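You operate a simulated robot arm through the tools that you are given. There is no shell and no other tool. Be economical: measure what you need, move in short steps, check, and stop when the job is done.

Carry out the task below with a simulated two-armed robot. There is one attempt and no reset: what you move stays moved.

JOB
Lock the 120 V fuser in the cradle and test it.
Fine: once it is locked, set the tester knob to that voltage, then press TEST; the PASS lamp must light.

Only the result counts: the job must be done as asked and must still hold three seconds after the hand-in. Knocking over, shifting, dropping, spilling or breaking anything else fails it.

ROBOT AND FRAMES
Two 6-joint arms with two-finger grippers on one trunk, on a base that drives. Base frame: it is fixed to the floor where the robot stands at the start and does not move with it; the origin is under the middle of the robot, x ahead of it, y to its left, z up; the surface under the hand at the start is at about z = 0.826. Lengths are in m, angles in rad, forces in N, time in s.
The left shoulder is at the start at [0.03, 0.178, 0.988], the right one opposite. With the tool pointing down near the work surface each hand reaches from about 0.42 to 0.84 m from the robot's upright axis, wherever it stands, measured 20 degrees to its own side. Places, roughly: black fuser cradle [0.5, 0.1, 0.8]; fuser tester [0.6, 0.2, 0.8]; orange cradle lever [0.5, 0, 0.9]; tester knob [0.6, 0.1, 0.9]; white test button [0.6, 0.2, 0.9]. Payload 2.54 kg a hand.
The TCP of each hand is the grasp point between the finger pads, 0.03 m short of the fingertips. In the tool frame z runs along the fingers and y along their closing line. The gripper opens to 0.116 m. The gripper's body begins 0.095 m behind the TCP.
Orientation is told as [roll, pitch, yaw] about the base's x, y, z axes, in that order, counted from this pose: with the fingers straight down and closing along the base's y, the tool's x points along the base's -x, its y along +y and its z along -z.

CONTROLS
- The arms move only by the tool apply_moves. It takes "left_increments", "right_increments" or both (then of equal length, played together; a hand with none holds still); each is a list of rows, each an object of numbers (a shift or turn left out is 0, a gripper value left out holds the last): "x", "y", "z": the shift along the tool's x, y, z in m; "ax", "ay", "az": the turn, a rotation vector about the tool's x, y, z in rad; "claw": the opening in per cent of the stroke, from 0 (shut) to 100 (fully open). In form: [{"x": .., "y": .., "z": .., "ax": .., "ay": .., "az": .., "claw": ..}, ...]. A call has 1 to 8 rows; each row shifts and turns the commanded pose from where the row before left it, along the tool's axes as they then stand. A row lasts 0.2 s, in which the tool goes at most 0.05 m and 0.15 rad; a call with a longer step from one row to the next is refused whole, and so is a gripper value outside its range. A pose out of reach is approached as far as the arm can. The call stops where the force on the tool passes 40 N (or 10 N more than at its start, if that is more) or the arm is blocked; 0.2 s more then pass. Each finger travels about 0.153 m/s and halts on what it meets, pressing with about 36 N; the grip force reading is that of the motor and also rises with nothing between the fingers. The clock runs only during rows and for 0.2 s after the last one: add rows that do not move to give the fingers time. It gives the time, the measured TCP pose, the force on the tool (base axes), the opening and the grip force at its end, in the units of the frame above (readings bear some noise), with the torque about the TCP (base axes, N m) and any sound that the robot's microphone picked up.
- Cameras (640 x 400 px; columns grow to the right, rows downward): "scene" is now at [0.0418, 0.0232, 1.7008]; the picture's right is [0.30, -0.95, 0.00], its down [-0.77, -0.24, -0.59] and it looks along [0.56, 0.17, -0.81] (base axes); focal length 284 px, centre (320, 200). "left" rides on the left gripper at [0.069, 0.015, -0.122] in its tool frame; the picture's right is [-0.21, 0.98, 0.00], its down [-0.83, -0.18, -0.53] and it looks along [-0.52, -0.11, 0.85] (tool axes); focal length 251 px, centre (320, 200). "right" rides on the right gripper at [0.069, -0.015, -0.122] in its tool frame; the picture's right is [0.21, 0.98, 0.00], its down [-0.83, 0.18, -0.53] and it looks along [-0.52, 0.11, 0.85] (tool axes); focal length 251 px, centre (320, 200). There is no depth. A picture from a camera that has moved, and an enlarged one, comes with that camera's place and axes in the base frame and with its lens.
- capture(camera): a new picture of that camera. It takes no simulated time.
- slide_trunk(by): slides the trunk up (or, below 0, down) by that many m; the arms and the scene camera ride with it, the base frame stays. It gives what a move gives, with no picture.
- base_move(legs): drives the robot by 1 to 6 legs, each [ahead, left, turn to the left] in m, m and rad, along the robot's own axes; the way and the turn of a leg run together, so that a leg with both is an arc; at most 1.5 m and 3.142 rad a leg. The arms and the cameras ride along, it lands a little off, and it stops where it bumps. It gives what a move gives.
- turn_head(pan, tilt): turns the head with the scene camera to pan (to the left, within 2.496 rad either way) and tilt (down, from -0.506 to 1.204), counted from straight ahead of the robot. It gives what a move gives.
- inspect(camera, box): a new picture of the part [left, top, right, bottom] of that camera's present view, enlarged. It takes no simulated time.
- hand_in(): hands the job in; it is judged then, once.

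Work in short steps. Places have to be worked out from the pictures, the camera data and where the tool is seen: move nearer, look again, correct. Check each grasp and each placing, and mend what went wrong. You have 120 turns and 108 pictures in all, those below and enlarged ones among them. Open the grippers and draw the arms clear of the work before you hand the job in, unless the task says otherwise; then end with one line.

The tools are called after "Call:" as a command line: name --argument value ..., lists and objects as JSON in quotes. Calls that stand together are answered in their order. apply_moves: Moves the arms, as the interface text tells. Its arguments: {"type":"object","properties":{"left_increments":{"type":"array","items":{"type":"object","properties":{"x":{"type":"number"},"y":{"type":"number"},"z":{"type":"number"},"ax":{"type":"number"},"ay":{"type":"number"},"az":{"type":"number"},"claw":{"type":"number"}}}},"right_increments":{"type":"array","items":{"type":"object","properties":{"x":{"type":"number"},"y":{"type":"number"},"z":{"type":"number"},"ax":{"type":"number"},"ay":{"type":"number"},"az":{"type":"number"},"claw":{"type":"number"}}}}},"required":[]} The other tools are called the same way: slide_trunk (by) slides the trunk up or down; base_move (legs) drives the base; turn_head (pan, tilt) turns the head that bears the scene camera; capture (camera) takes a picture; inspect (camera, box) takes an enlarged picture of a part of a camera's view; hand_in () hands the job in.

At the start:

```text
time_s: 0.0
left_position: [0.3768, 0.3087, 1.1703]
left_tool_rot: [0.0, 0.0, 0.0]
left_ft_force: [0.5, -0.2, 0.3]
left_torque: [-0.02, -0.02, -0.04]
left_grip_width: 0.1162
left_gripper_force: 0.0
right_position: [0.4615, 0.0005, 1.1906]
right_tool_rot: [0.0, 0.001, 0.001]
right_ft_force: [0.3, -0.3, 0.4]
right_torque: [-0.03, -0.01, -0.01]
right_grip_width: 0.1159
right_gripper_force: 0.1
trunk travel left (down, up): [-0.2, 0.34]
robot x, y, heading: [-0.0007, -0.0001, -0.004]
head pan, tilt: [0.302, 0.946]
```

scene: 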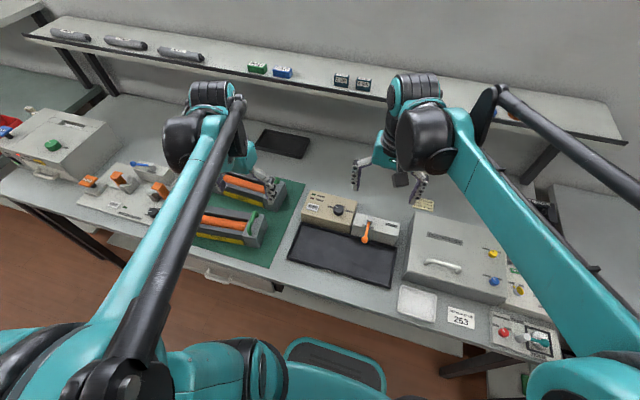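
right: 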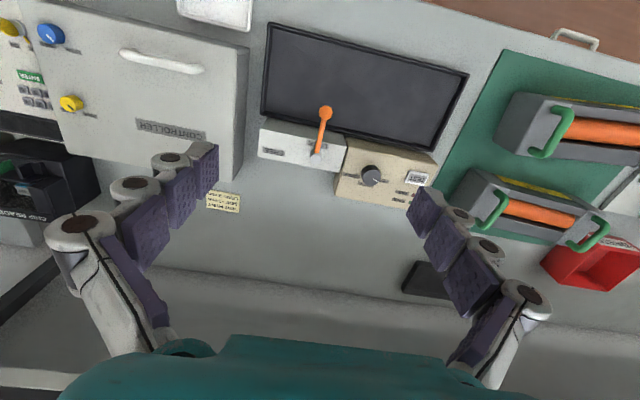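
left: 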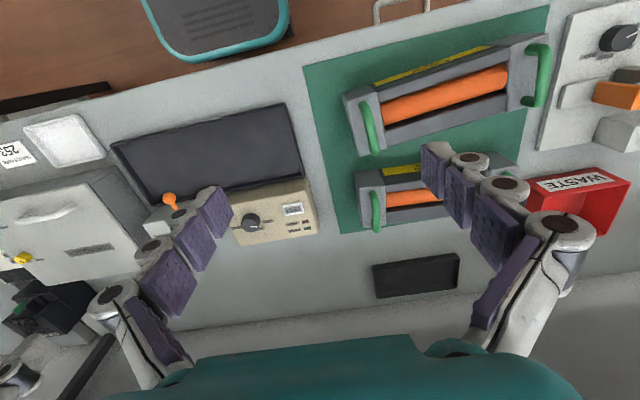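

The scene shows two fusers on a green mat, a black cradle with orange lever and a beige tester. I look closer for labels.

Call:
inspect --camera "left" --box '[320, 20, 560, 250]'

Call:
inspect --camera "left" --box '[100, 90, 340, 250]'

Call:
inspect --camera "scene" --box '[180, 160, 430, 310]'

Call:
inspect --camera "right" --box '[240, 10, 640, 260]'

```text
1.74 times, centred on (440, 135) of left
camera zoom: at [0.307, 0.3244, 1.2924], right [0.21, 0.98, 0.0], down [0.83, -0.18, 0.53], along [0.52, -0.11, -0.85], focal length 437 px, centre (111, 313)
```

zoom: 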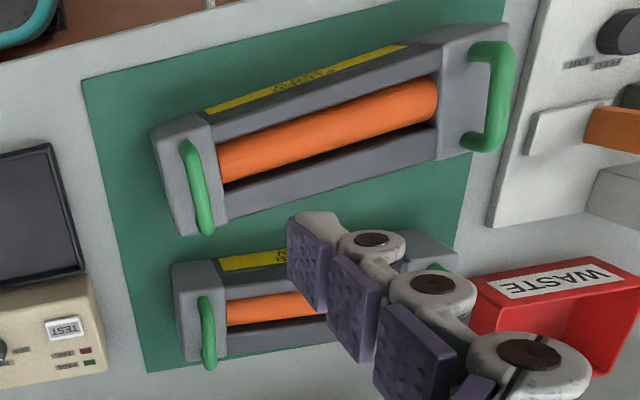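

```text
2.50 times, centred on (220, 170) of left
camera zoom: at [0.307, 0.3244, 1.2924], right [0.21, 0.98, 0.0], down [0.83, -0.18, 0.53], along [0.52, -0.11, -0.85], focal length 629 px, centre (570, 275)
```

zoom: 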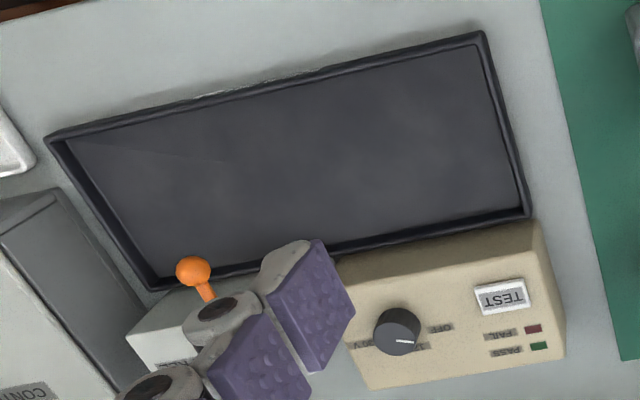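

```text
2.56 times, centred on (305, 235) of scene
camera zoom: at [0.0418, 0.0232, 1.7008], right [0.3, -0.95, 0.0], down [-0.77, -0.24, -0.59], along [0.56, 0.17, -0.81], focal length 728 px, centre (358, 110)
```

zoom: 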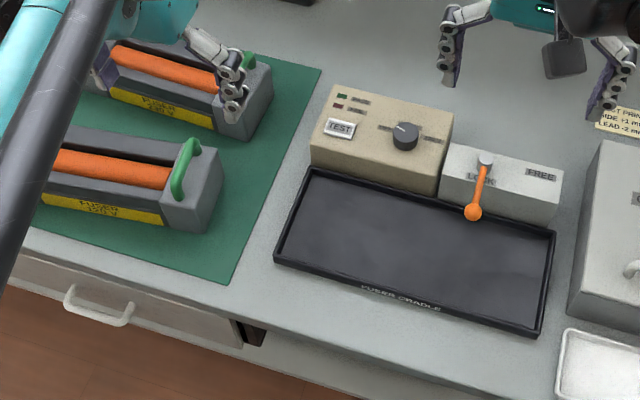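

```text
1.60 times, centred on (440, 135) of right
camera zoom: at [0.3922, -0.0157, 1.3138], right [-0.21, 0.98, 0.0], down [0.83, 0.18, 0.53], along [0.52, 0.11, -0.85], focal length 402 px, centre (128, 304)
```

zoom: 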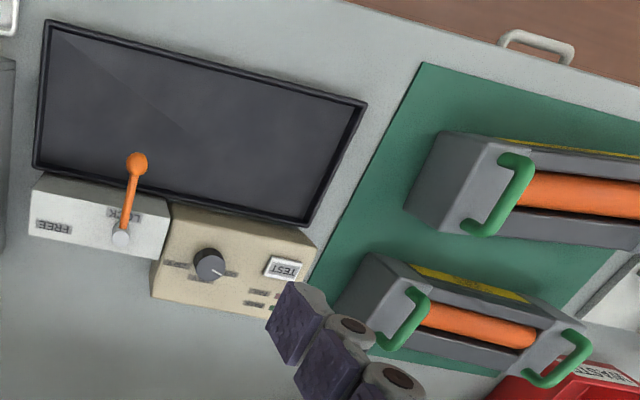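

I need the fuser voltage labels and knob labels; zooming further.

Call:
inspect --camera "scene" --box '[215, 170, 285, 215]'

Call:
inspect --camera "scene" --box '[190, 215, 260, 260]'

Call:
inspect --camera "scene" --box '[300, 185, 410, 255]'

```text
8.89 times, centred on (250, 192) of scene
camera zoom: at [0.0418, 0.0232, 1.7008], right [0.3, -0.95, 0.0], down [-0.77, -0.24, -0.59], along [0.56, 0.17, -0.81], focal length 2528 px, centre (942, 267)
```

zoom: 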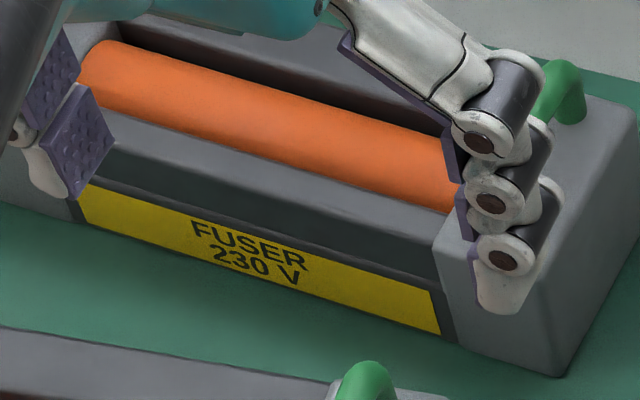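

```text
8.89 times, centred on (225, 238) of scene
camera zoom: at [0.0418, 0.0232, 1.7008], right [0.3, -0.95, 0.0], down [-0.77, -0.24, -0.59], along [0.56, 0.17, -0.81], focal length 2528 px, centre (1164, -133)
```

zoom: 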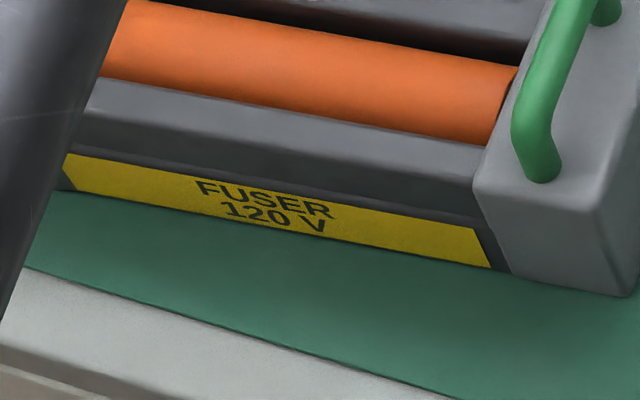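

```text
5.71 times, centred on (355, 220) of scene
camera zoom: at [0.0418, 0.0232, 1.7008], right [0.3, -0.95, 0.0], down [-0.77, -0.24, -0.59], along [0.56, 0.17, -0.81], focal length 1625 px, centre (120, 86)
```

zoom: 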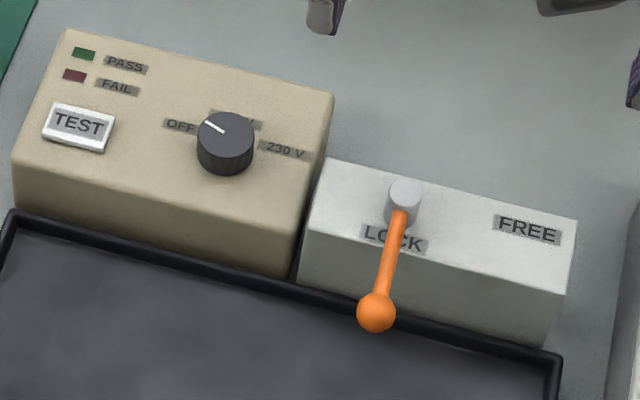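

The front fuser is the 120 V one; the lever stands at LOCK over the empty cradle (ball ≈ [0.483, 0.011, 0.90], pivot ≈ [0.568, 0.012]). I first close the right fingers and lower them to the +y side of the ball to swing it to FREE.

Call:
apply_moves --right_increments '[{"x": -0.002, "y": 0.01, "z": 0.038, "claw": 0}, {"x": -0.002, "y": 0.01, "z": 0.038, "claw": 0}, {"x": -0.002, "y": 0.01, "z": 0.038}, {"x": -0.002, "y": 0.01, "z": 0.038}, {"x": -0.002, "y": 0.01, "z": 0.038}, {"x": -0.002, "y": 0.0, "z": 0.038}]'

Call:
capture --camera "right"

Call:
inspect --camera "scene" --box '[280, 170, 440, 270]'

Call:
inspect --camera "left" --box '[100, 90, 340, 250]'

```text
time_s: 1.4
left_position: [0.3762, 0.3097, 1.17]
left_tool_rot: [0.0, 0.001, 0.0]
left_ft_force: [0.1, -0.3, -0.5]
left_torque: [-0.01, 0.01, -0.01]
left_grip_width: 0.116
left_gripper_force: 0.0
right_position: [0.4732, 0.0511, 0.9616]
right_tool_rot: [0.0, 0.0, 0.001]
right_ft_force: [-0.2, 0.7, -0.7]
right_torque: [-0.01, 0.02, 0.03]
right_grip_width: 0.0
right_gripper_force: 28.7
trunk travel left (down, up): [-0.2, 0.34]
robot x, y, heading: [0.0034, -0.0007, -0.001]
head pan, tilt: [0.302, 0.946]
```

```text
97 pictures are left
camera right: at [0.4054, 0.0354, 1.0846], right [-0.21, 0.98, 0.0], down [0.83, 0.18, 0.53], along [0.52, 0.11, -0.85], focal length 251 px, centre (320, 200)
```

right: 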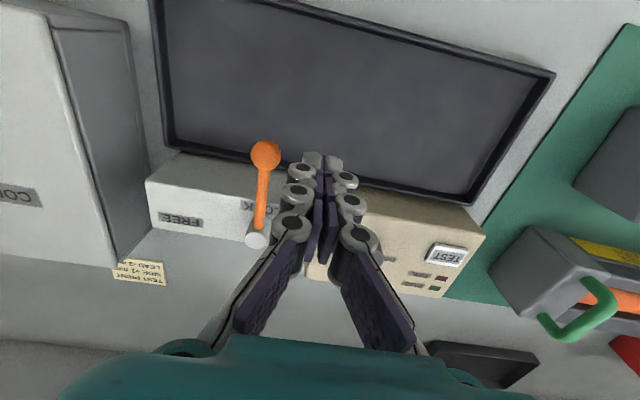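

```text
4.00 times, centred on (360, 220) of scene
camera zoom: at [0.043, 0.0234, 1.7008], right [0.3, -0.95, 0.0], down [-0.77, -0.24, -0.58], along [0.56, 0.17, -0.81], focal length 1138 px, centre (160, 120)
```

zoom: 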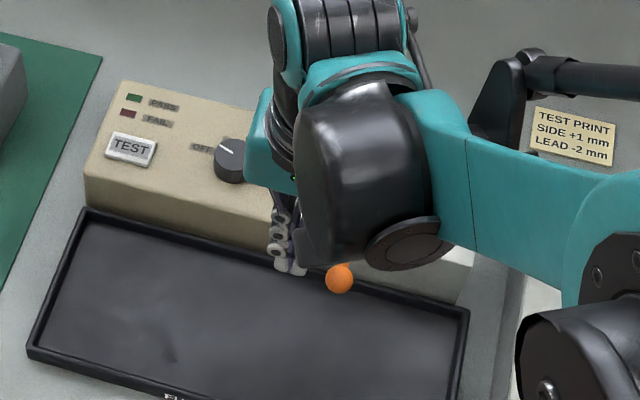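

```text
2.50 times, centred on (220, 170) of left
camera zoom: at [0.308, 0.3245, 1.2921], right [0.21, 0.98, 0.0], down [0.83, -0.18, 0.53], along [0.52, -0.11, -0.85], focal length 629 px, centre (570, 275)
```

zoom: 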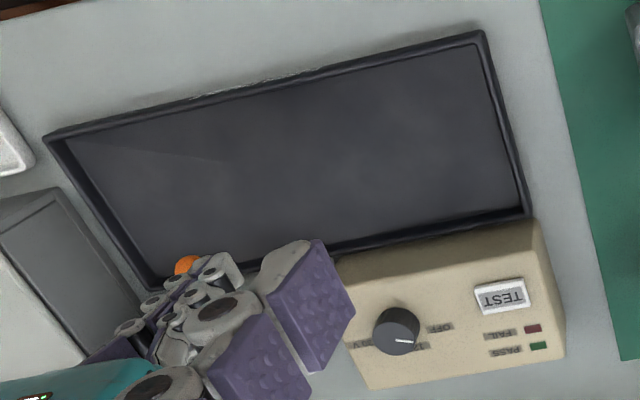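

Ball's z comes out around 0.90–0.92, so I lower the tips to ≈0.905 and look.

Call:
apply_moves --right_increments '[{"x": -0.004, "z": 0.026}, {}]'

Call:
inspect --camera "right" --box '[130, 80, 490, 305]'

Call:
inspect --camera "left" --box '[120, 150, 240, 230]'

```text
time_s: 2.0
left_position: [0.3758, 0.3081, 1.1707]
left_tool_rot: [0.001, -0.001, 0.001]
left_ft_force: [0.1, -0.6, 0.0]
left_torque: [0.04, -0.03, -0.04]
left_grip_width: 0.116
left_gripper_force: 0.0
right_position: [0.4765, 0.0506, 0.9367]
right_tool_rot: [0.001, -0.002, 0.0]
right_ft_force: [0.6, -0.4, 0.3]
right_torque: [-0.01, 0.0, 0.03]
right_grip_width: 0.0
right_gripper_force: 28.4
trunk travel left (down, up): [-0.2, 0.34]
robot x, y, heading: [-0.0024, 0.0027, -0.003]
head pan, tilt: [0.302, 0.946]
```

```text
1.78 times, centred on (310, 192) of right
camera zoom: at [0.4084, 0.0346, 1.0601], right [-0.21, 0.98, 0.0], down [0.83, 0.18, 0.53], along [0.52, 0.11, -0.84], focal length 447 px, centre (338, 213)
```

zoom: 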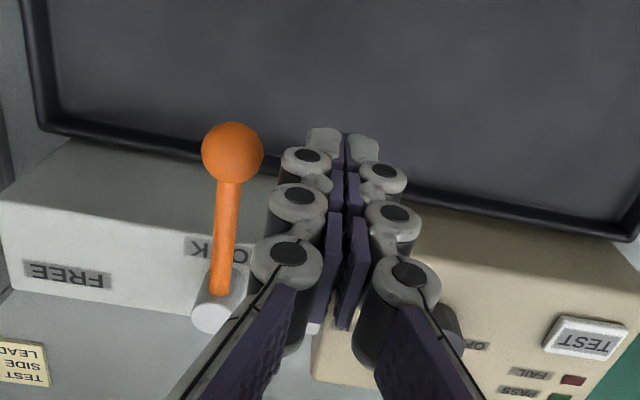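

```text
5.00 times, centred on (180, 190) of left
camera zoom: at [0.3061, 0.3242, 1.2927], right [0.21, 0.98, 0.0], down [0.83, -0.18, 0.53], along [0.52, -0.11, -0.85], focal length 1257 px, centre (1020, 250)
```

zoom: 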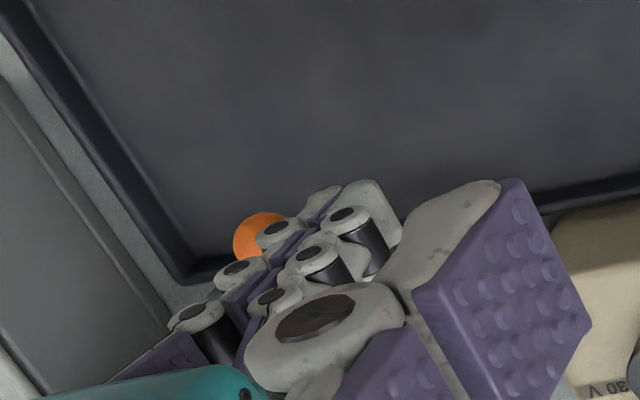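

Ball ≈ [0.483, 0.011, 0.91], just −y of the tips. I sweep it along its arc toward FREE, first half.

Call:
apply_moves --right_increments '[{"x": -0.006, "y": -0.018}, {"x": -0.003, "y": -0.014}, {"x": -0.004, "y": -0.013}, {"x": -0.004, "y": -0.011}, {"x": -0.008, "y": -0.018}]'

Call:
inspect --camera "right" --box '[130, 80, 490, 305]'

```text
time_s: 3.2
left_position: [0.3752, 0.3086, 1.1716]
left_tool_rot: [-0.001, -0.001, 0.001]
left_ft_force: [0.0, -0.5, -1.2]
left_torque: [-0.01, 0.02, 0.02]
left_grip_width: 0.1161
left_gripper_force: 0.1
right_position: [0.5012, -0.0238, 0.9379]
right_tool_rot: [0.0, 0.001, -0.002]
right_ft_force: [0.2, 0.3, -1.1]
right_torque: [0.05, -0.01, 0.01]
right_grip_width: 0.0
right_gripper_force: 28.4
trunk travel left (down, up): [-0.2, 0.34]
robot x, y, heading: [0.0026, -0.0018, 0.001]
head pan, tilt: [0.302, 0.946]
```

```text
1.78 times, centred on (310, 192) of right
camera zoom: at [0.4332, -0.04, 1.0598], right [-0.21, 0.98, 0.0], down [0.83, 0.18, 0.53], along [0.52, 0.11, -0.85], focal length 447 px, centre (338, 213)
```

zoom: 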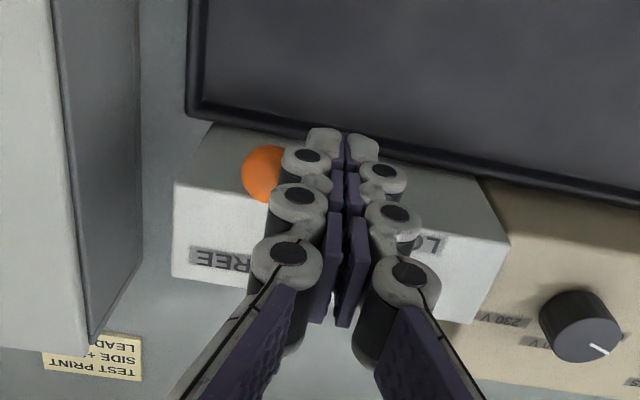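

The lever swings freely (about 45°). Continue the arc to FREE.

Call:
apply_moves --right_increments '[{"x": -0.009, "y": -0.015}, {"x": -0.01, "y": -0.012}, {"x": -0.014, "y": -0.008}, {"x": -0.012, "y": -0.005}, {"x": -0.01, "y": -0.001}]'

Call:
inspect --camera "right" --box '[130, 80, 490, 305]'

```text
time_s: 4.1
left_position: [0.3704, 0.3106, 1.1715]
left_tool_rot: [0.0, -0.003, 0.002]
left_ft_force: [0.0, -1.2, 0.4]
left_torque: [0.01, -0.03, -0.01]
left_grip_width: 0.1158
left_gripper_force: 0.0
right_position: [0.5214, -0.0537, 0.9376]
right_tool_rot: [0.006, 0.015, 0.006]
right_ft_force: [-27.1, 8.3, -4.5]
right_torque: [-0.3, -0.8, -0.07]
right_grip_width: 0.0
right_gripper_force: 29.2
trunk travel left (down, up): [-0.2, 0.34]
robot x, y, heading: [-0.0005, -0.0012, 0.002]
head pan, tilt: [0.302, 0.946]
stopped in row 4 (right hand): the force on the tool passed its limit at 50 N (the readings are from after the stop); the commanded pose is now the measured one
```

```text
1.78 times, centred on (310, 192) of right
camera zoom: at [0.4566, -0.0705, 1.0619], right [-0.22, 0.98, 0.01], down [0.83, 0.18, 0.52], along [0.51, 0.12, -0.85], focal length 447 px, centre (338, 213)
```

zoom: 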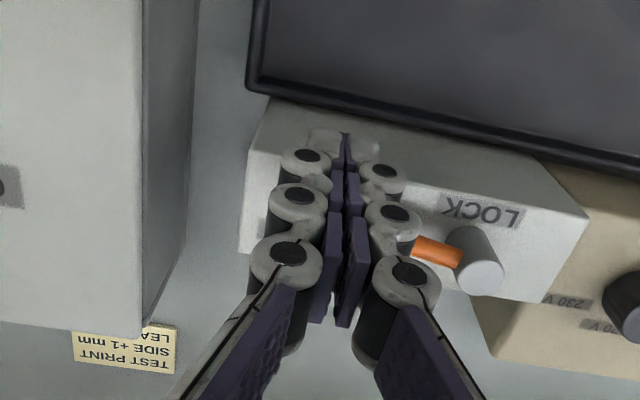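

High −x force suggests the lever reached its stop at FREE. Backing off toward −x and up to look.

Call:
apply_moves --right_increments '[{"x": 0.02}, {"x": 0.02, "z": -0.04}, {"z": -0.05}, {"y": -0.03, "z": -0.05}]'

Call:
capture --camera "right"

```text
refused: row 4 steps farther than a row can; nothing moved
```

```text
90 pictures are left
camera right: at [0.4566, -0.0705, 1.0619], right [-0.22, 0.98, 0.01], down [0.83, 0.18, 0.52], along [0.51, 0.12, -0.85], focal length 251 px, centre (320, 200)
```

right: 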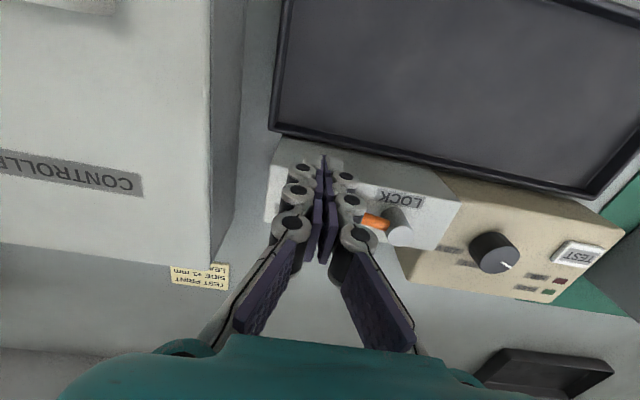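

Refused for step size; repeating with smaller steps.

Call:
apply_moves --right_increments '[{"x": 0.02}, {"x": 0.02, "z": -0.04}, {"z": -0.048}, {"z": -0.048}, {"z": -0.03}]'

Call:
capture --camera "right"

```text
time_s: 5.3
left_position: [0.3752, 0.3098, 1.1716]
left_tool_rot: [0.001, 0.001, 0.0]
left_ft_force: [-0.1, 0.4, -0.3]
left_torque: [0.0, -0.03, 0.01]
left_grip_width: 0.1161
left_gripper_force: 0.0
right_position: [0.492, -0.0579, 1.1042]
right_tool_rot: [0.005, 0.013, 0.003]
right_ft_force: [0.6, 0.7, -0.3]
right_torque: [0.0, 0.01, 0.02]
right_grip_width: 0.0
right_gripper_force: 28.3
trunk travel left (down, up): [-0.2, 0.34]
robot x, y, heading: [-0.001, 0.0007, -0.001]
head pan, tilt: [0.302, 0.946]
```

```text
89 pictures are left
camera right: at [0.4262, -0.0746, 1.2268], right [-0.22, 0.98, 0.01], down [0.83, 0.18, 0.53], along [0.51, 0.12, -0.85], focal length 251 px, centre (320, 200)
```

right: 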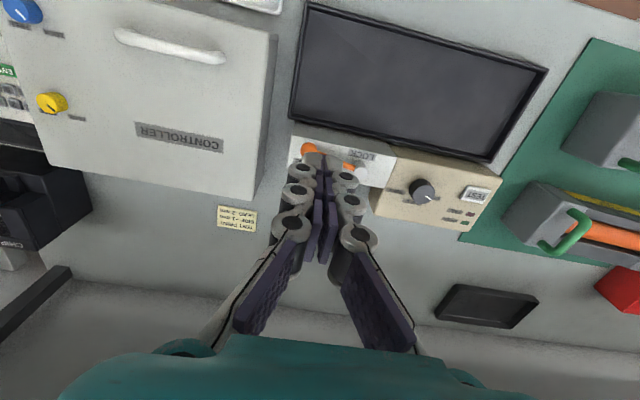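

Lever appears near FREE, perhaps ~77° from LOCK. Checking from the scene camera after moving the hand aside (−y, back).

Call:
apply_moves --right_increments '[{"x": 0.045}, {"x": 0.045}, {"x": 0.04, "z": -0.02}]'

Call:
inspect --camera "scene" --box '[300, 170, 440, 258]'

Call:
inspect --camera "right" --box '[230, 200, 470, 350]'

```text
time_s: 6.1
left_position: [0.3734, 0.3099, 1.1715]
left_tool_rot: [-0.001, -0.003, 0.0]
left_ft_force: [-0.5, 0.7, 0.9]
left_torque: [0.03, -0.04, 0.0]
left_grip_width: 0.1161
left_gripper_force: 0.1
right_position: [0.3566, -0.0594, 1.1264]
right_tool_rot: [0.004, 0.008, 0.004]
right_ft_force: [-0.5, -0.2, -0.4]
right_torque: [-0.03, -0.08, -0.01]
right_grip_width: 0.0002
right_gripper_force: 28.5
trunk travel left (down, up): [-0.2, 0.34]
robot x, y, heading: [0.0003, 0.0005, 0.004]
head pan, tilt: [0.302, 0.946]
```

```text
4.55 times, centred on (370, 214) of scene
camera zoom: at [0.0376, 0.0227, 1.7009], right [0.3, -0.95, 0.0], down [-0.77, -0.24, -0.59], along [0.56, 0.17, -0.81], focal length 1293 px, centre (93, 136)
```

zoom: 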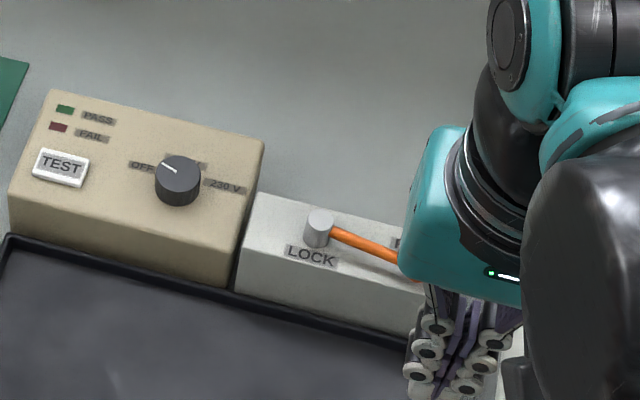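

```text
2.67 times, centred on (350, 275) of right
camera zoom: at [0.2897, -0.0759, 1.2505], right [-0.22, 0.98, 0.01], down [0.83, 0.18, 0.53], along [0.51, 0.12, -0.85], focal length 670 px, centre (240, 0)
```

zoom: 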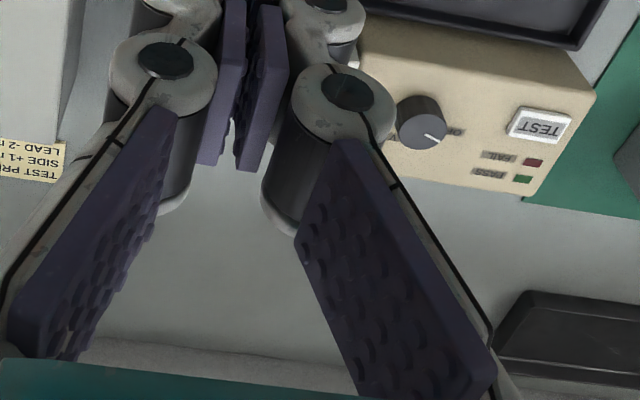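

The lever is at ~76°, clear of the cradle area. Now I drive 0.25 m left and 0.05 m back so that both hands can reach both the fuser handles and the cradle without driving under load.

Call:
base_move --legs '[[-0.05, 0.25, 0]]'

Call:
capture --camera "scene"

Call:
capture --camera "left"

Call:
capture --camera "right"

```text
time_s: 7.9
left_position: [0.3242, 0.5632, 1.1705]
left_tool_rot: [-0.002, 0.0, 0.001]
left_ft_force: [-0.3, 0.0, 0.9]
left_torque: [-0.03, -0.01, -0.02]
left_grip_width: 0.1159
left_gripper_force: 0.0
right_position: [0.3077, 0.1936, 1.1249]
right_tool_rot: [0.004, 0.011, 0.004]
right_ft_force: [0.5, 0.0, 0.4]
right_torque: [-0.02, -0.03, -0.01]
right_grip_width: 0.0
right_gripper_force: 28.8
trunk travel left (down, up): [-0.2, 0.34]
robot x, y, heading: [-0.0515, 0.2558, -0.001]
head pan, tilt: [0.302, 0.946]
```

```text
86 pictures are left
camera scene: at [-0.0097, 0.2773, 1.7008], right [0.3, -0.95, 0.0], down [-0.77, -0.24, -0.59], along [0.56, 0.17, -0.81], focal length 284 px, centre (320, 200)
```

scene: 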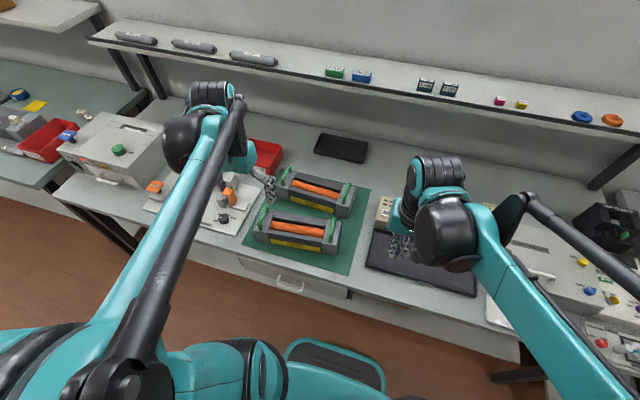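

```text
85 pictures are left
camera left: at [0.2554, 0.5783, 1.2921], right [0.21, 0.98, 0.0], down [0.83, -0.18, 0.53], along [0.52, -0.12, -0.85], focal length 251 px, centre (320, 200)
```

left: 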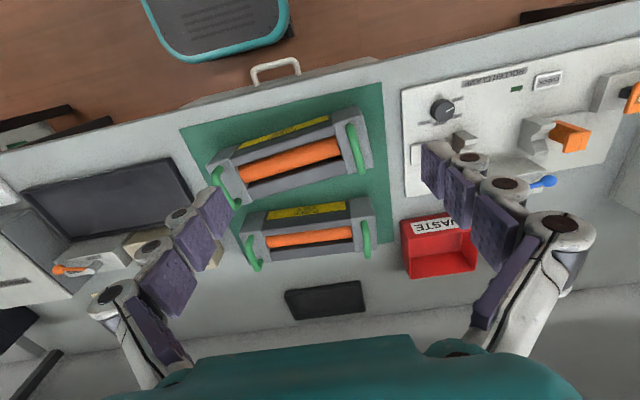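

```text
84 pictures are left
camera right: at [0.242, 0.1782, 1.2499], right [-0.22, 0.98, 0.01], down [0.83, 0.18, 0.53], along [0.51, 0.12, -0.85], focal length 251 px, centre (320, 200)
```

right: 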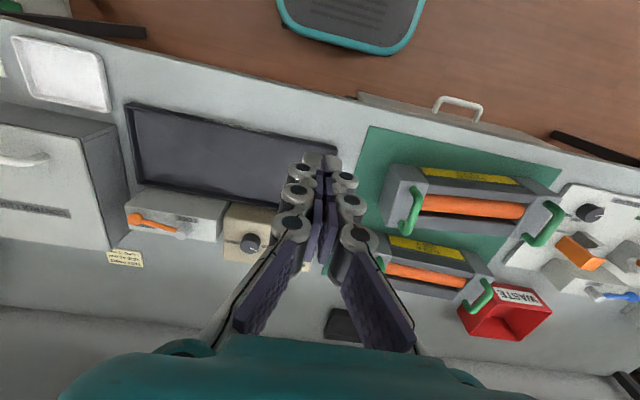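

Zooming on the 120 V fuser in the three views for triangulating handles.

Call:
inspect --camera "scene" --box '[240, 190, 360, 265]'

Call:
inspect --camera "left" --box '[190, 80, 390, 205]'

Call:
inspect --camera "right" --box '[370, 145, 570, 270]'

```text
5.33 times, centred on (300, 228) of scene
camera zoom: at [-0.0097, 0.2773, 1.7008], right [0.3, -0.95, 0.0], down [-0.77, -0.24, -0.59], along [0.56, 0.17, -0.81], focal length 1517 px, centre (427, 53)
```

zoom: 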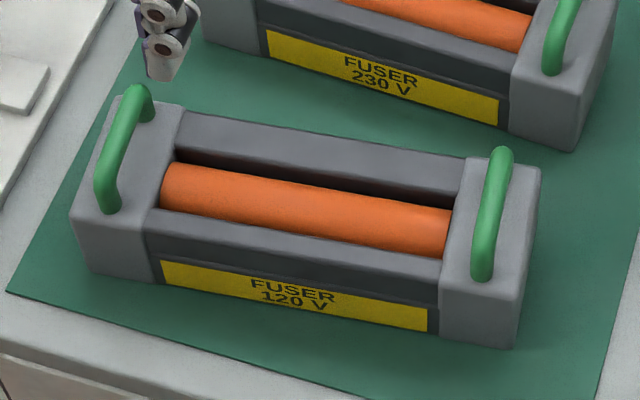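

```text
3.20 times, centred on (290, 142) of left
camera zoom: at [0.2554, 0.5783, 1.2921], right [0.21, 0.98, 0.0], down [0.83, -0.18, 0.53], along [0.52, -0.12, -0.85], focal length 805 px, centre (416, 384)
```

zoom: 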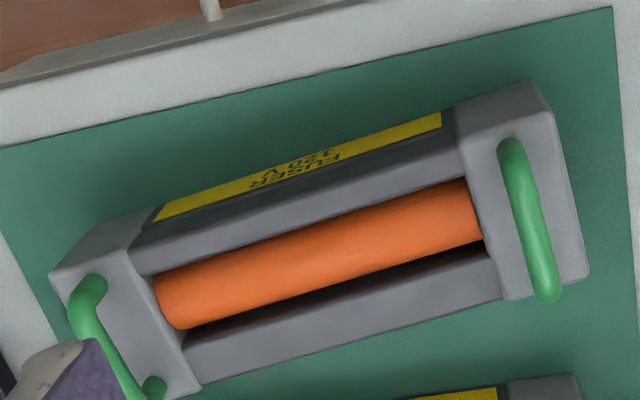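

```text
3.20 times, centred on (470, 208) of right
camera zoom: at [0.242, 0.1782, 1.2499], right [-0.22, 0.98, 0.01], down [0.83, 0.18, 0.53], along [0.51, 0.12, -0.85], focal length 805 px, centre (-160, 176)
```

zoom: 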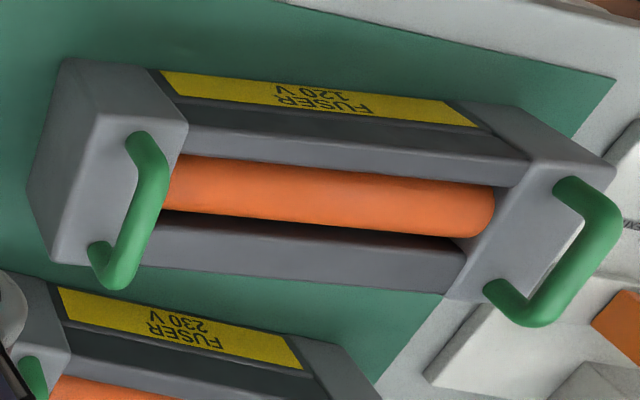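

Handles: +y about [0.411, 0.602, 0.91], −y about [0.430, 0.368, 0.92], fuser yaw ≈ +0.08. I move both hands above the handles, half open and yawed to match.

Call:
apply_moves --left_increments '[{"x": -0.0145, "y": 0.0065, "z": 0.025, "claw": 50}, {"x": -0.0145, "y": 0.0065, "z": 0.025}, {"x": -0.0145, "y": 0.0065, "z": 0.025}, {"x": -0.0145, "y": 0.0065, "z": 0.025}, {"x": -0.0145, "y": 0.0065, "z": 0.025}, {"x": -0.0145, "y": 0.0065, "z": 0.025}, {"az": -0.08}]' --right_increments '[{"x": -0.0202, "y": 0.029, "z": 0.0167, "claw": 50}, {"x": -0.0202, "y": 0.029, "z": 0.0167}, {"x": -0.0202, "y": 0.029, "z": 0.0167}, {"x": -0.0202, "y": 0.029, "z": 0.0167}, {"x": -0.0202, "y": 0.029, "z": 0.0167}, {"x": -0.0202, "y": 0.029, "z": 0.0167}, {"az": -0.08, "ay": 0.01}]'

Call:
capture --camera "left"

Call:
capture --camera "right"

Call:
inspect --camera "scene" --box '[220, 170, 380, 270]'

```text
time_s: 9.5
left_position: [0.4103, 0.6012, 1.0214]
left_tool_rot: [-0.001, -0.003, 0.082]
left_ft_force: [-0.3, -0.1, 0.5]
left_torque: [0.05, 0.01, -0.02]
left_grip_width: 0.0579
left_gripper_force: 0.0
right_position: [0.4255, 0.3686, 1.0257]
right_tool_rot: [0.006, 0.019, 0.086]
right_ft_force: [-1.1, -0.2, 0.4]
right_torque: [0.02, -0.03, -0.02]
right_grip_width: 0.0582
right_gripper_force: 0.1
trunk travel left (down, up): [-0.2, 0.34]
robot x, y, heading: [-0.0493, 0.2511, 0.003]
head pan, tilt: [0.302, 0.946]
```

```text
80 pictures are left
camera left: at [0.3399, 0.6108, 1.1431], right [0.13, 0.99, 0.0], down [0.84, -0.11, 0.53], along [0.53, -0.07, -0.85], focal length 251 px, centre (320, 200)
```

left: 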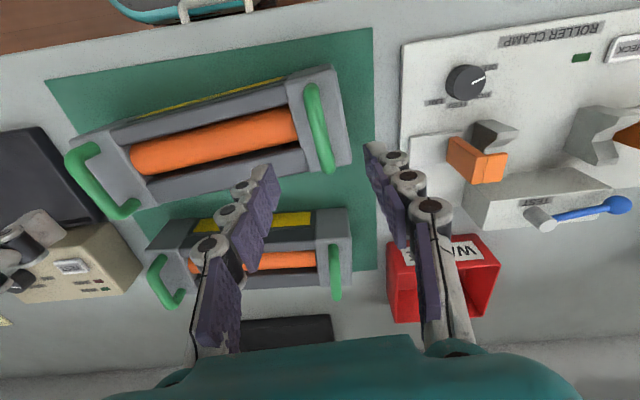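

```text
79 pictures are left
camera right: at [0.363, 0.3465, 1.1497], right [-0.3, 0.95, 0.01], down [0.82, 0.25, 0.52], along [0.49, 0.16, -0.86], focal length 251 px, centre (320, 200)
```

right: 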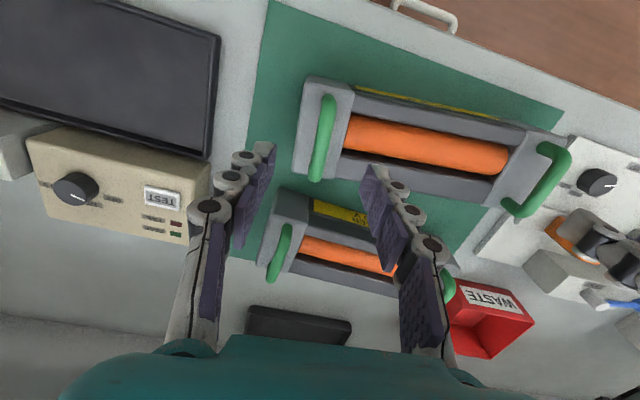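

```text
4.00 times, centred on (300, 220) of scene
camera zoom: at [-0.0111, 0.2743, 1.7009], right [0.3, -0.95, 0.0], down [-0.77, -0.24, -0.59], along [0.56, 0.18, -0.81], focal length 1138 px, centre (400, 120)
```

zoom: 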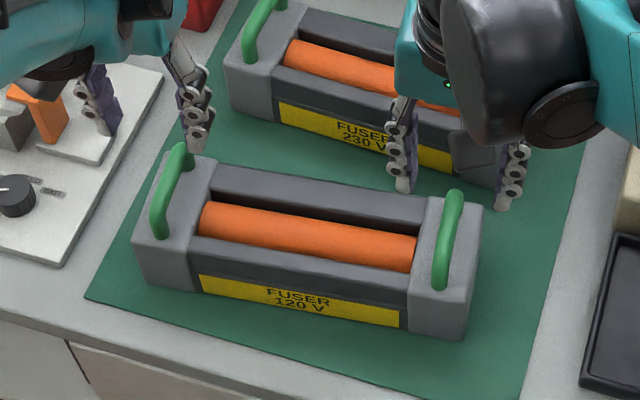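

Views confirm bars at about [0.410, 0.600] and [0.432, 0.370]. Lowering both hands to TCP z≈0.93 around the bars.

Call:
apply_moves --left_increments '[{"z": 0.03}, {"z": 0.03}, {"z": 0.03}, {}]' --right_increments '[{"x": -0.006, "y": 0.001, "z": 0.031, "ay": -0.019}, {"z": 0.032}, {"z": 0.032}, {}]'

Call:
capture --camera "left"

Call:
capture --camera "right"

Call:
inspect --camera "scene" --box '[220, 170, 380, 270]'

```text
time_s: 10.5
left_position: [0.4112, 0.6029, 0.9312]
left_tool_rot: [-0.002, 0.0, 0.08]
left_ft_force: [-0.7, 0.6, 0.6]
left_torque: [0.0, -0.02, 0.03]
left_grip_width: 0.0578
left_gripper_force: 0.1
right_position: [0.4313, 0.3689, 0.9284]
right_tool_rot: [0.006, 0.001, 0.084]
right_ft_force: [0.4, 0.1, -0.5]
right_torque: [0.0, -0.02, -0.03]
right_grip_width: 0.0581
right_gripper_force: 0.1
trunk travel left (down, up): [-0.2, 0.34]
robot x, y, heading: [-0.051, 0.2557, 0.001]
head pan, tilt: [0.302, 0.946]
```

```text
77 pictures are left
camera left: at [0.3409, 0.6119, 1.053], right [0.14, 0.99, 0.0], down [0.84, -0.11, 0.53], along [0.53, -0.07, -0.85], focal length 251 px, centre (320, 200)
```

left: 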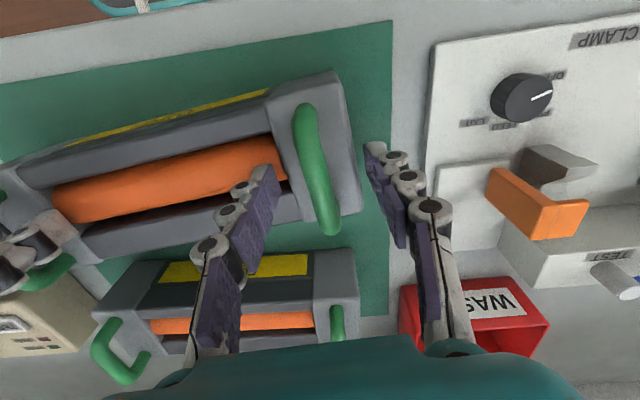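

```text
76 pictures are left
camera right: at [0.3661, 0.3469, 1.0514], right [-0.3, 0.96, 0.01], down [0.81, 0.25, 0.53], along [0.51, 0.16, -0.85], focal length 251 px, centre (320, 200)
```

right: 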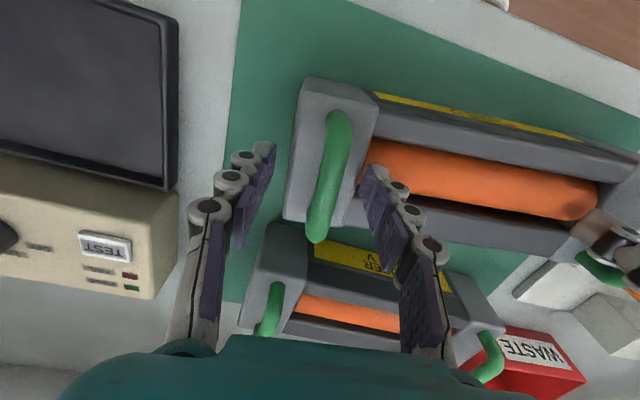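

```text
4.00 times, centred on (300, 220) of scene
camera zoom: at [-0.0105, 0.2753, 1.7009], right [0.3, -0.95, 0.0], down [-0.77, -0.24, -0.59], along [0.56, 0.17, -0.81], focal length 1138 px, centre (400, 120)
```

zoom: 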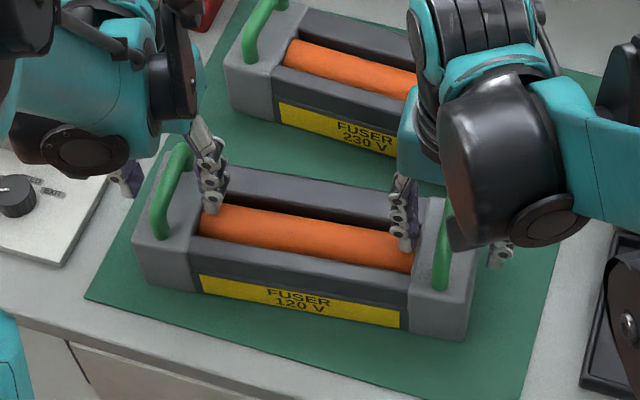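

Parallax gives bar z≈0.917 for both. Lower ~0.01 and close both grippers.

Call:
apply_moves --left_increments '[{"x": 0.005, "z": 0.012}, {}, {"claw": 0}, {"claw": 0}, {}]' --right_increments '[{"x": 0.002, "z": 0.0095}, {}, {"claw": 0}, {"claw": 0}, {}]'

Call:
capture --camera "left"

Call:
capture --camera "right"

```text
time_s: 11.2
left_position: [0.4067, 0.6062, 0.9216]
left_tool_rot: [0.006, -0.006, 0.085]
left_ft_force: [8.6, 42.4, 46.1]
left_torque: [1.34, -0.3, 0.51]
left_grip_width: 0.041
left_gripper_force: 34.8
right_position: [0.4305, 0.3737, 0.9238]
right_tool_rot: [0.011, -0.005, 0.086]
right_ft_force: [7.5, -8.3, 46.8]
right_torque: [1.54, -0.52, 0.45]
right_grip_width: 0.0518
right_gripper_force: 35.8
trunk travel left (down, up): [-0.2, 0.34]
robot x, y, heading: [-0.0513, 0.2547, -0.001]
head pan, tilt: [0.302, 0.946]
stopped in row 3 (left hand): the force on the tool passed its limit at 48 N (the readings are from after the stop); the commanded pose is now the measured one
```

```text
74 pictures are left
camera left: at [0.3357, 0.6153, 1.0437], right [0.13, 0.99, 0.01], down [0.83, -0.11, 0.54], along [0.54, -0.07, -0.84], focal length 251 px, centre (320, 200)
```

left: 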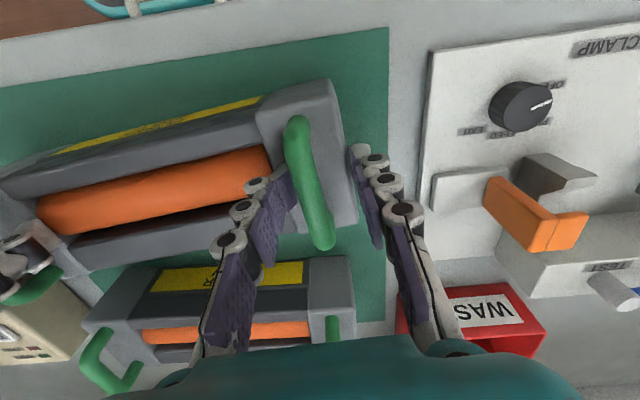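

```text
73 pictures are left
camera right: at [0.3638, 0.3501, 1.0459], right [-0.3, 0.95, 0.01], down [0.8, 0.25, 0.54], along [0.51, 0.17, -0.84], focal length 251 px, centre (320, 200)
```

right: 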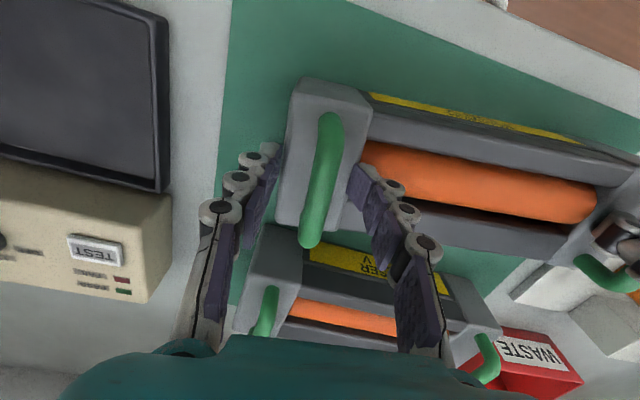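

Force up ~46 N: the tips landed on the end-block tops rather than clasping the bars. Open, raise ~18 mm, then look.

Call:
apply_moves --left_increments '[{"claw": 50}, {"z": -0.018}, {}]' --right_increments '[{"claw": 50}, {"z": -0.016}, {}]'

Call:
capture --camera "left"

Call:
capture --camera "right"

```text
time_s: 12.0
left_position: [0.4099, 0.6006, 0.9363]
left_tool_rot: [-0.007, -0.001, 0.078]
left_ft_force: [0.0, 0.1, 0.4]
left_torque: [0.0, 0.0, -0.02]
left_grip_width: 0.0582
left_gripper_force: 0.1
right_position: [0.4325, 0.3705, 0.9359]
right_tool_rot: [0.014, 0.004, 0.086]
right_ft_force: [0.3, 0.0, -0.1]
right_torque: [0.0, 0.01, 0.01]
right_grip_width: 0.0585
right_gripper_force: 0.0
trunk travel left (down, up): [-0.2, 0.34]
robot x, y, heading: [-0.0499, 0.2492, -0.004]
head pan, tilt: [0.302, 0.946]
```

```text
72 pictures are left
camera left: at [0.3394, 0.6107, 1.0585], right [0.14, 0.99, -0.01], down [0.84, -0.11, 0.54], along [0.53, -0.08, -0.84], focal length 251 px, centre (320, 200)
```

left: 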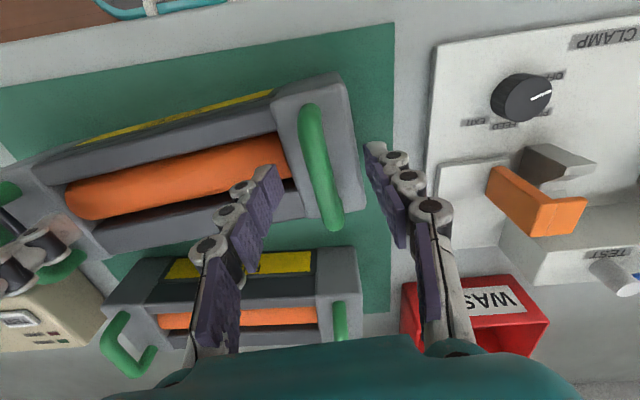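

```text
71 pictures are left
camera right: at [0.366, 0.3484, 1.0574], right [-0.3, 0.95, 0.01], down [0.81, 0.24, 0.54], along [0.51, 0.17, -0.84], focal length 251 px, centre (320, 200)
```

right: 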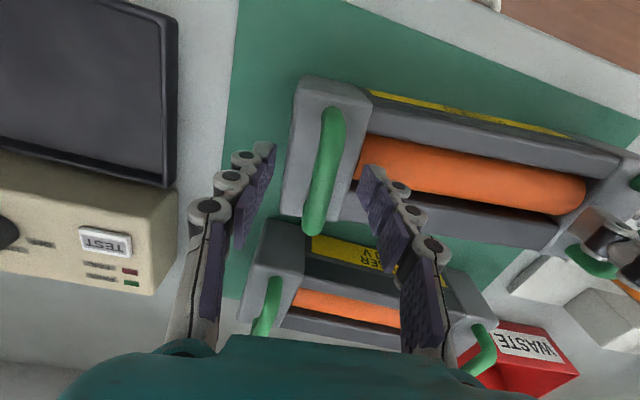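

Fingers straddle the bars well. Lower 5 mm to tips ≈0.901 and close.

Call:
apply_moves --left_increments '[{"z": 0.005}, {"claw": 25}, {"claw": 10}, {"claw": 0}, {}]' --right_increments '[{"z": 0.005}, {"claw": 25}, {"claw": 10}, {"claw": 0}, {}]'

Call:
capture --camera "left"

Call:
capture --camera "right"

```text
time_s: 13.2
left_position: [0.409, 0.6022, 0.932]
left_tool_rot: [-0.008, 0.0, 0.08]
left_ft_force: [0.9, 12.0, 0.3]
left_torque: [0.11, -0.03, 0.82]
left_grip_width: 0.0128
left_gripper_force: 35.8
right_position: [0.4315, 0.3728, 0.9292]
right_tool_rot: [0.013, 0.002, 0.087]
right_ft_force: [-1.9, -6.1, 1.8]
right_torque: [-0.03, -0.06, 0.58]
right_grip_width: 0.0122
right_gripper_force: 36.4
trunk travel left (down, up): [-0.2, 0.34]
robot x, y, heading: [-0.0524, 0.2544, 0.003]
head pan, tilt: [0.302, 0.946]
```

```text
70 pictures are left
camera left: at [0.3389, 0.6117, 1.0533], right [0.14, 0.99, -0.01], down [0.84, -0.11, 0.54], along [0.53, -0.08, -0.84], focal length 251 px, centre (320, 200)
```

left: 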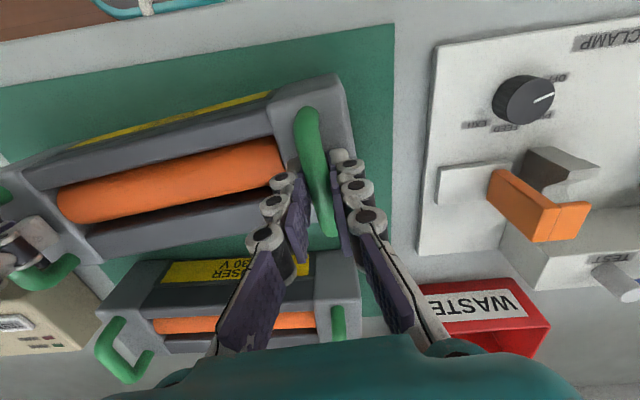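

```text
69 pictures are left
camera right: at [0.3656, 0.3498, 1.053], right [-0.3, 0.95, 0.01], down [0.81, 0.25, 0.54], along [0.51, 0.17, -0.84], focal length 251 px, centre (320, 200)
```

right: 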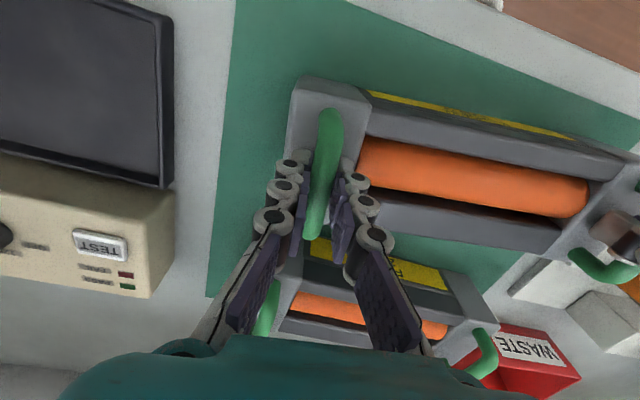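

Both bars are gripped (12–13 mm). Lift together by 20 mm as a test.

Call:
apply_moves --left_increments '[{"z": -0.006}, {"z": -0.007}, {"z": -0.007}, {}]' --right_increments '[{"z": -0.006}, {"z": -0.007}, {"z": -0.007}, {}]'

Call:
inspect --camera "scene" --box '[220, 170, 380, 270]'

```text
time_s: 14.2
left_position: [0.4099, 0.6006, 0.9521]
left_tool_rot: [-0.007, -0.001, 0.078]
left_ft_force: [4.9, 9.4, -6.8]
left_torque: [0.09, -0.27, 0.83]
left_grip_width: 0.0124
left_gripper_force: 36.1
right_position: [0.4329, 0.3712, 0.9499]
right_tool_rot: [0.012, 0.003, 0.084]
right_ft_force: [-5.4, -9.3, -6.3]
right_torque: [-0.11, 0.32, 0.72]
right_grip_width: 0.0124
right_gripper_force: 36.0
trunk travel left (down, up): [-0.2, 0.34]
robot x, y, heading: [-0.0492, 0.252, -0.005]
head pan, tilt: [0.302, 0.946]
```

```text
4.00 times, centred on (300, 220) of scene
camera zoom: at [-0.0075, 0.2766, 1.7007], right [0.3, -0.95, 0.0], down [-0.77, -0.24, -0.58], along [0.56, 0.17, -0.81], focal length 1138 px, centre (400, 120)
```

zoom: 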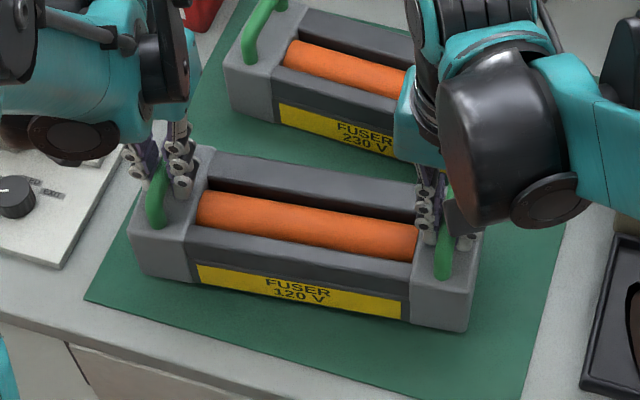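

Lifted cleanly (~1.3 kg shared). Lift further 45 mm while rotating the fuser by −0.1 rad about its centre so that it squares with the cradle.

Call:
apply_moves --left_increments '[{"z": -0.01}, {"x": -0.0029, "z": -0.009, "az": 0.025}, {"x": -0.0029, "z": -0.009, "az": 0.025}, {"x": -0.0029, "z": -0.009, "az": 0.025}, {"x": -0.0029, "z": -0.009, "az": 0.025}, {}]' --right_increments '[{"z": -0.01}, {"x": 0.0029, "z": -0.009, "az": 0.025}, {"x": 0.0029, "z": -0.009, "az": 0.025}, {"x": 0.0029, "z": -0.009, "az": 0.025}, {"x": 0.0029, "z": -0.009, "az": 0.025}, {}]'

Call:
inspect --camera "scene" --box '[220, 170, 500, 345]'

```text
time_s: 15.6
left_position: [0.421, 0.6012, 0.9983]
left_tool_rot: [-0.007, 0.0, -0.02]
left_ft_force: [6.0, 10.1, -7.8]
left_torque: [0.03, 0.26, 0.7]
left_grip_width: 0.0124
left_gripper_force: 36.1
right_position: [0.4196, 0.3707, 0.9966]
right_tool_rot: [0.012, 0.004, -0.015]
right_ft_force: [-4.6, -10.4, -6.8]
right_torque: [-0.05, -0.2, 0.43]
right_grip_width: 0.0122
right_gripper_force: 36.4
trunk travel left (down, up): [-0.2, 0.34]
robot x, y, heading: [-0.0498, 0.2551, -0.001]
head pan, tilt: [0.302, 0.946]
```

```text
2.29 times, centred on (360, 258) of scene
camera zoom: at [-0.0073, 0.2766, 1.7007], right [0.3, -0.95, 0.0], down [-0.77, -0.24, -0.58], along [0.56, 0.17, -0.81], focal length 650 px, centre (229, 69)
```

zoom: 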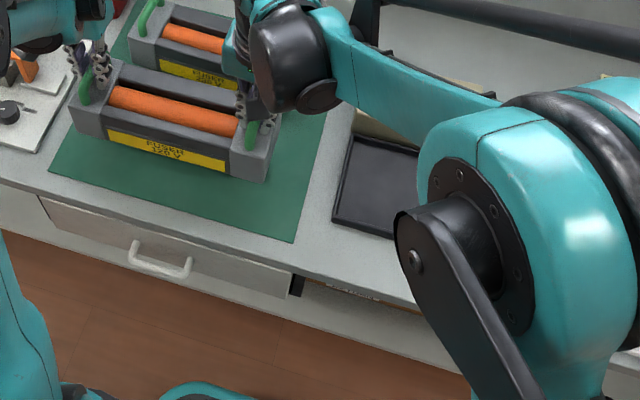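

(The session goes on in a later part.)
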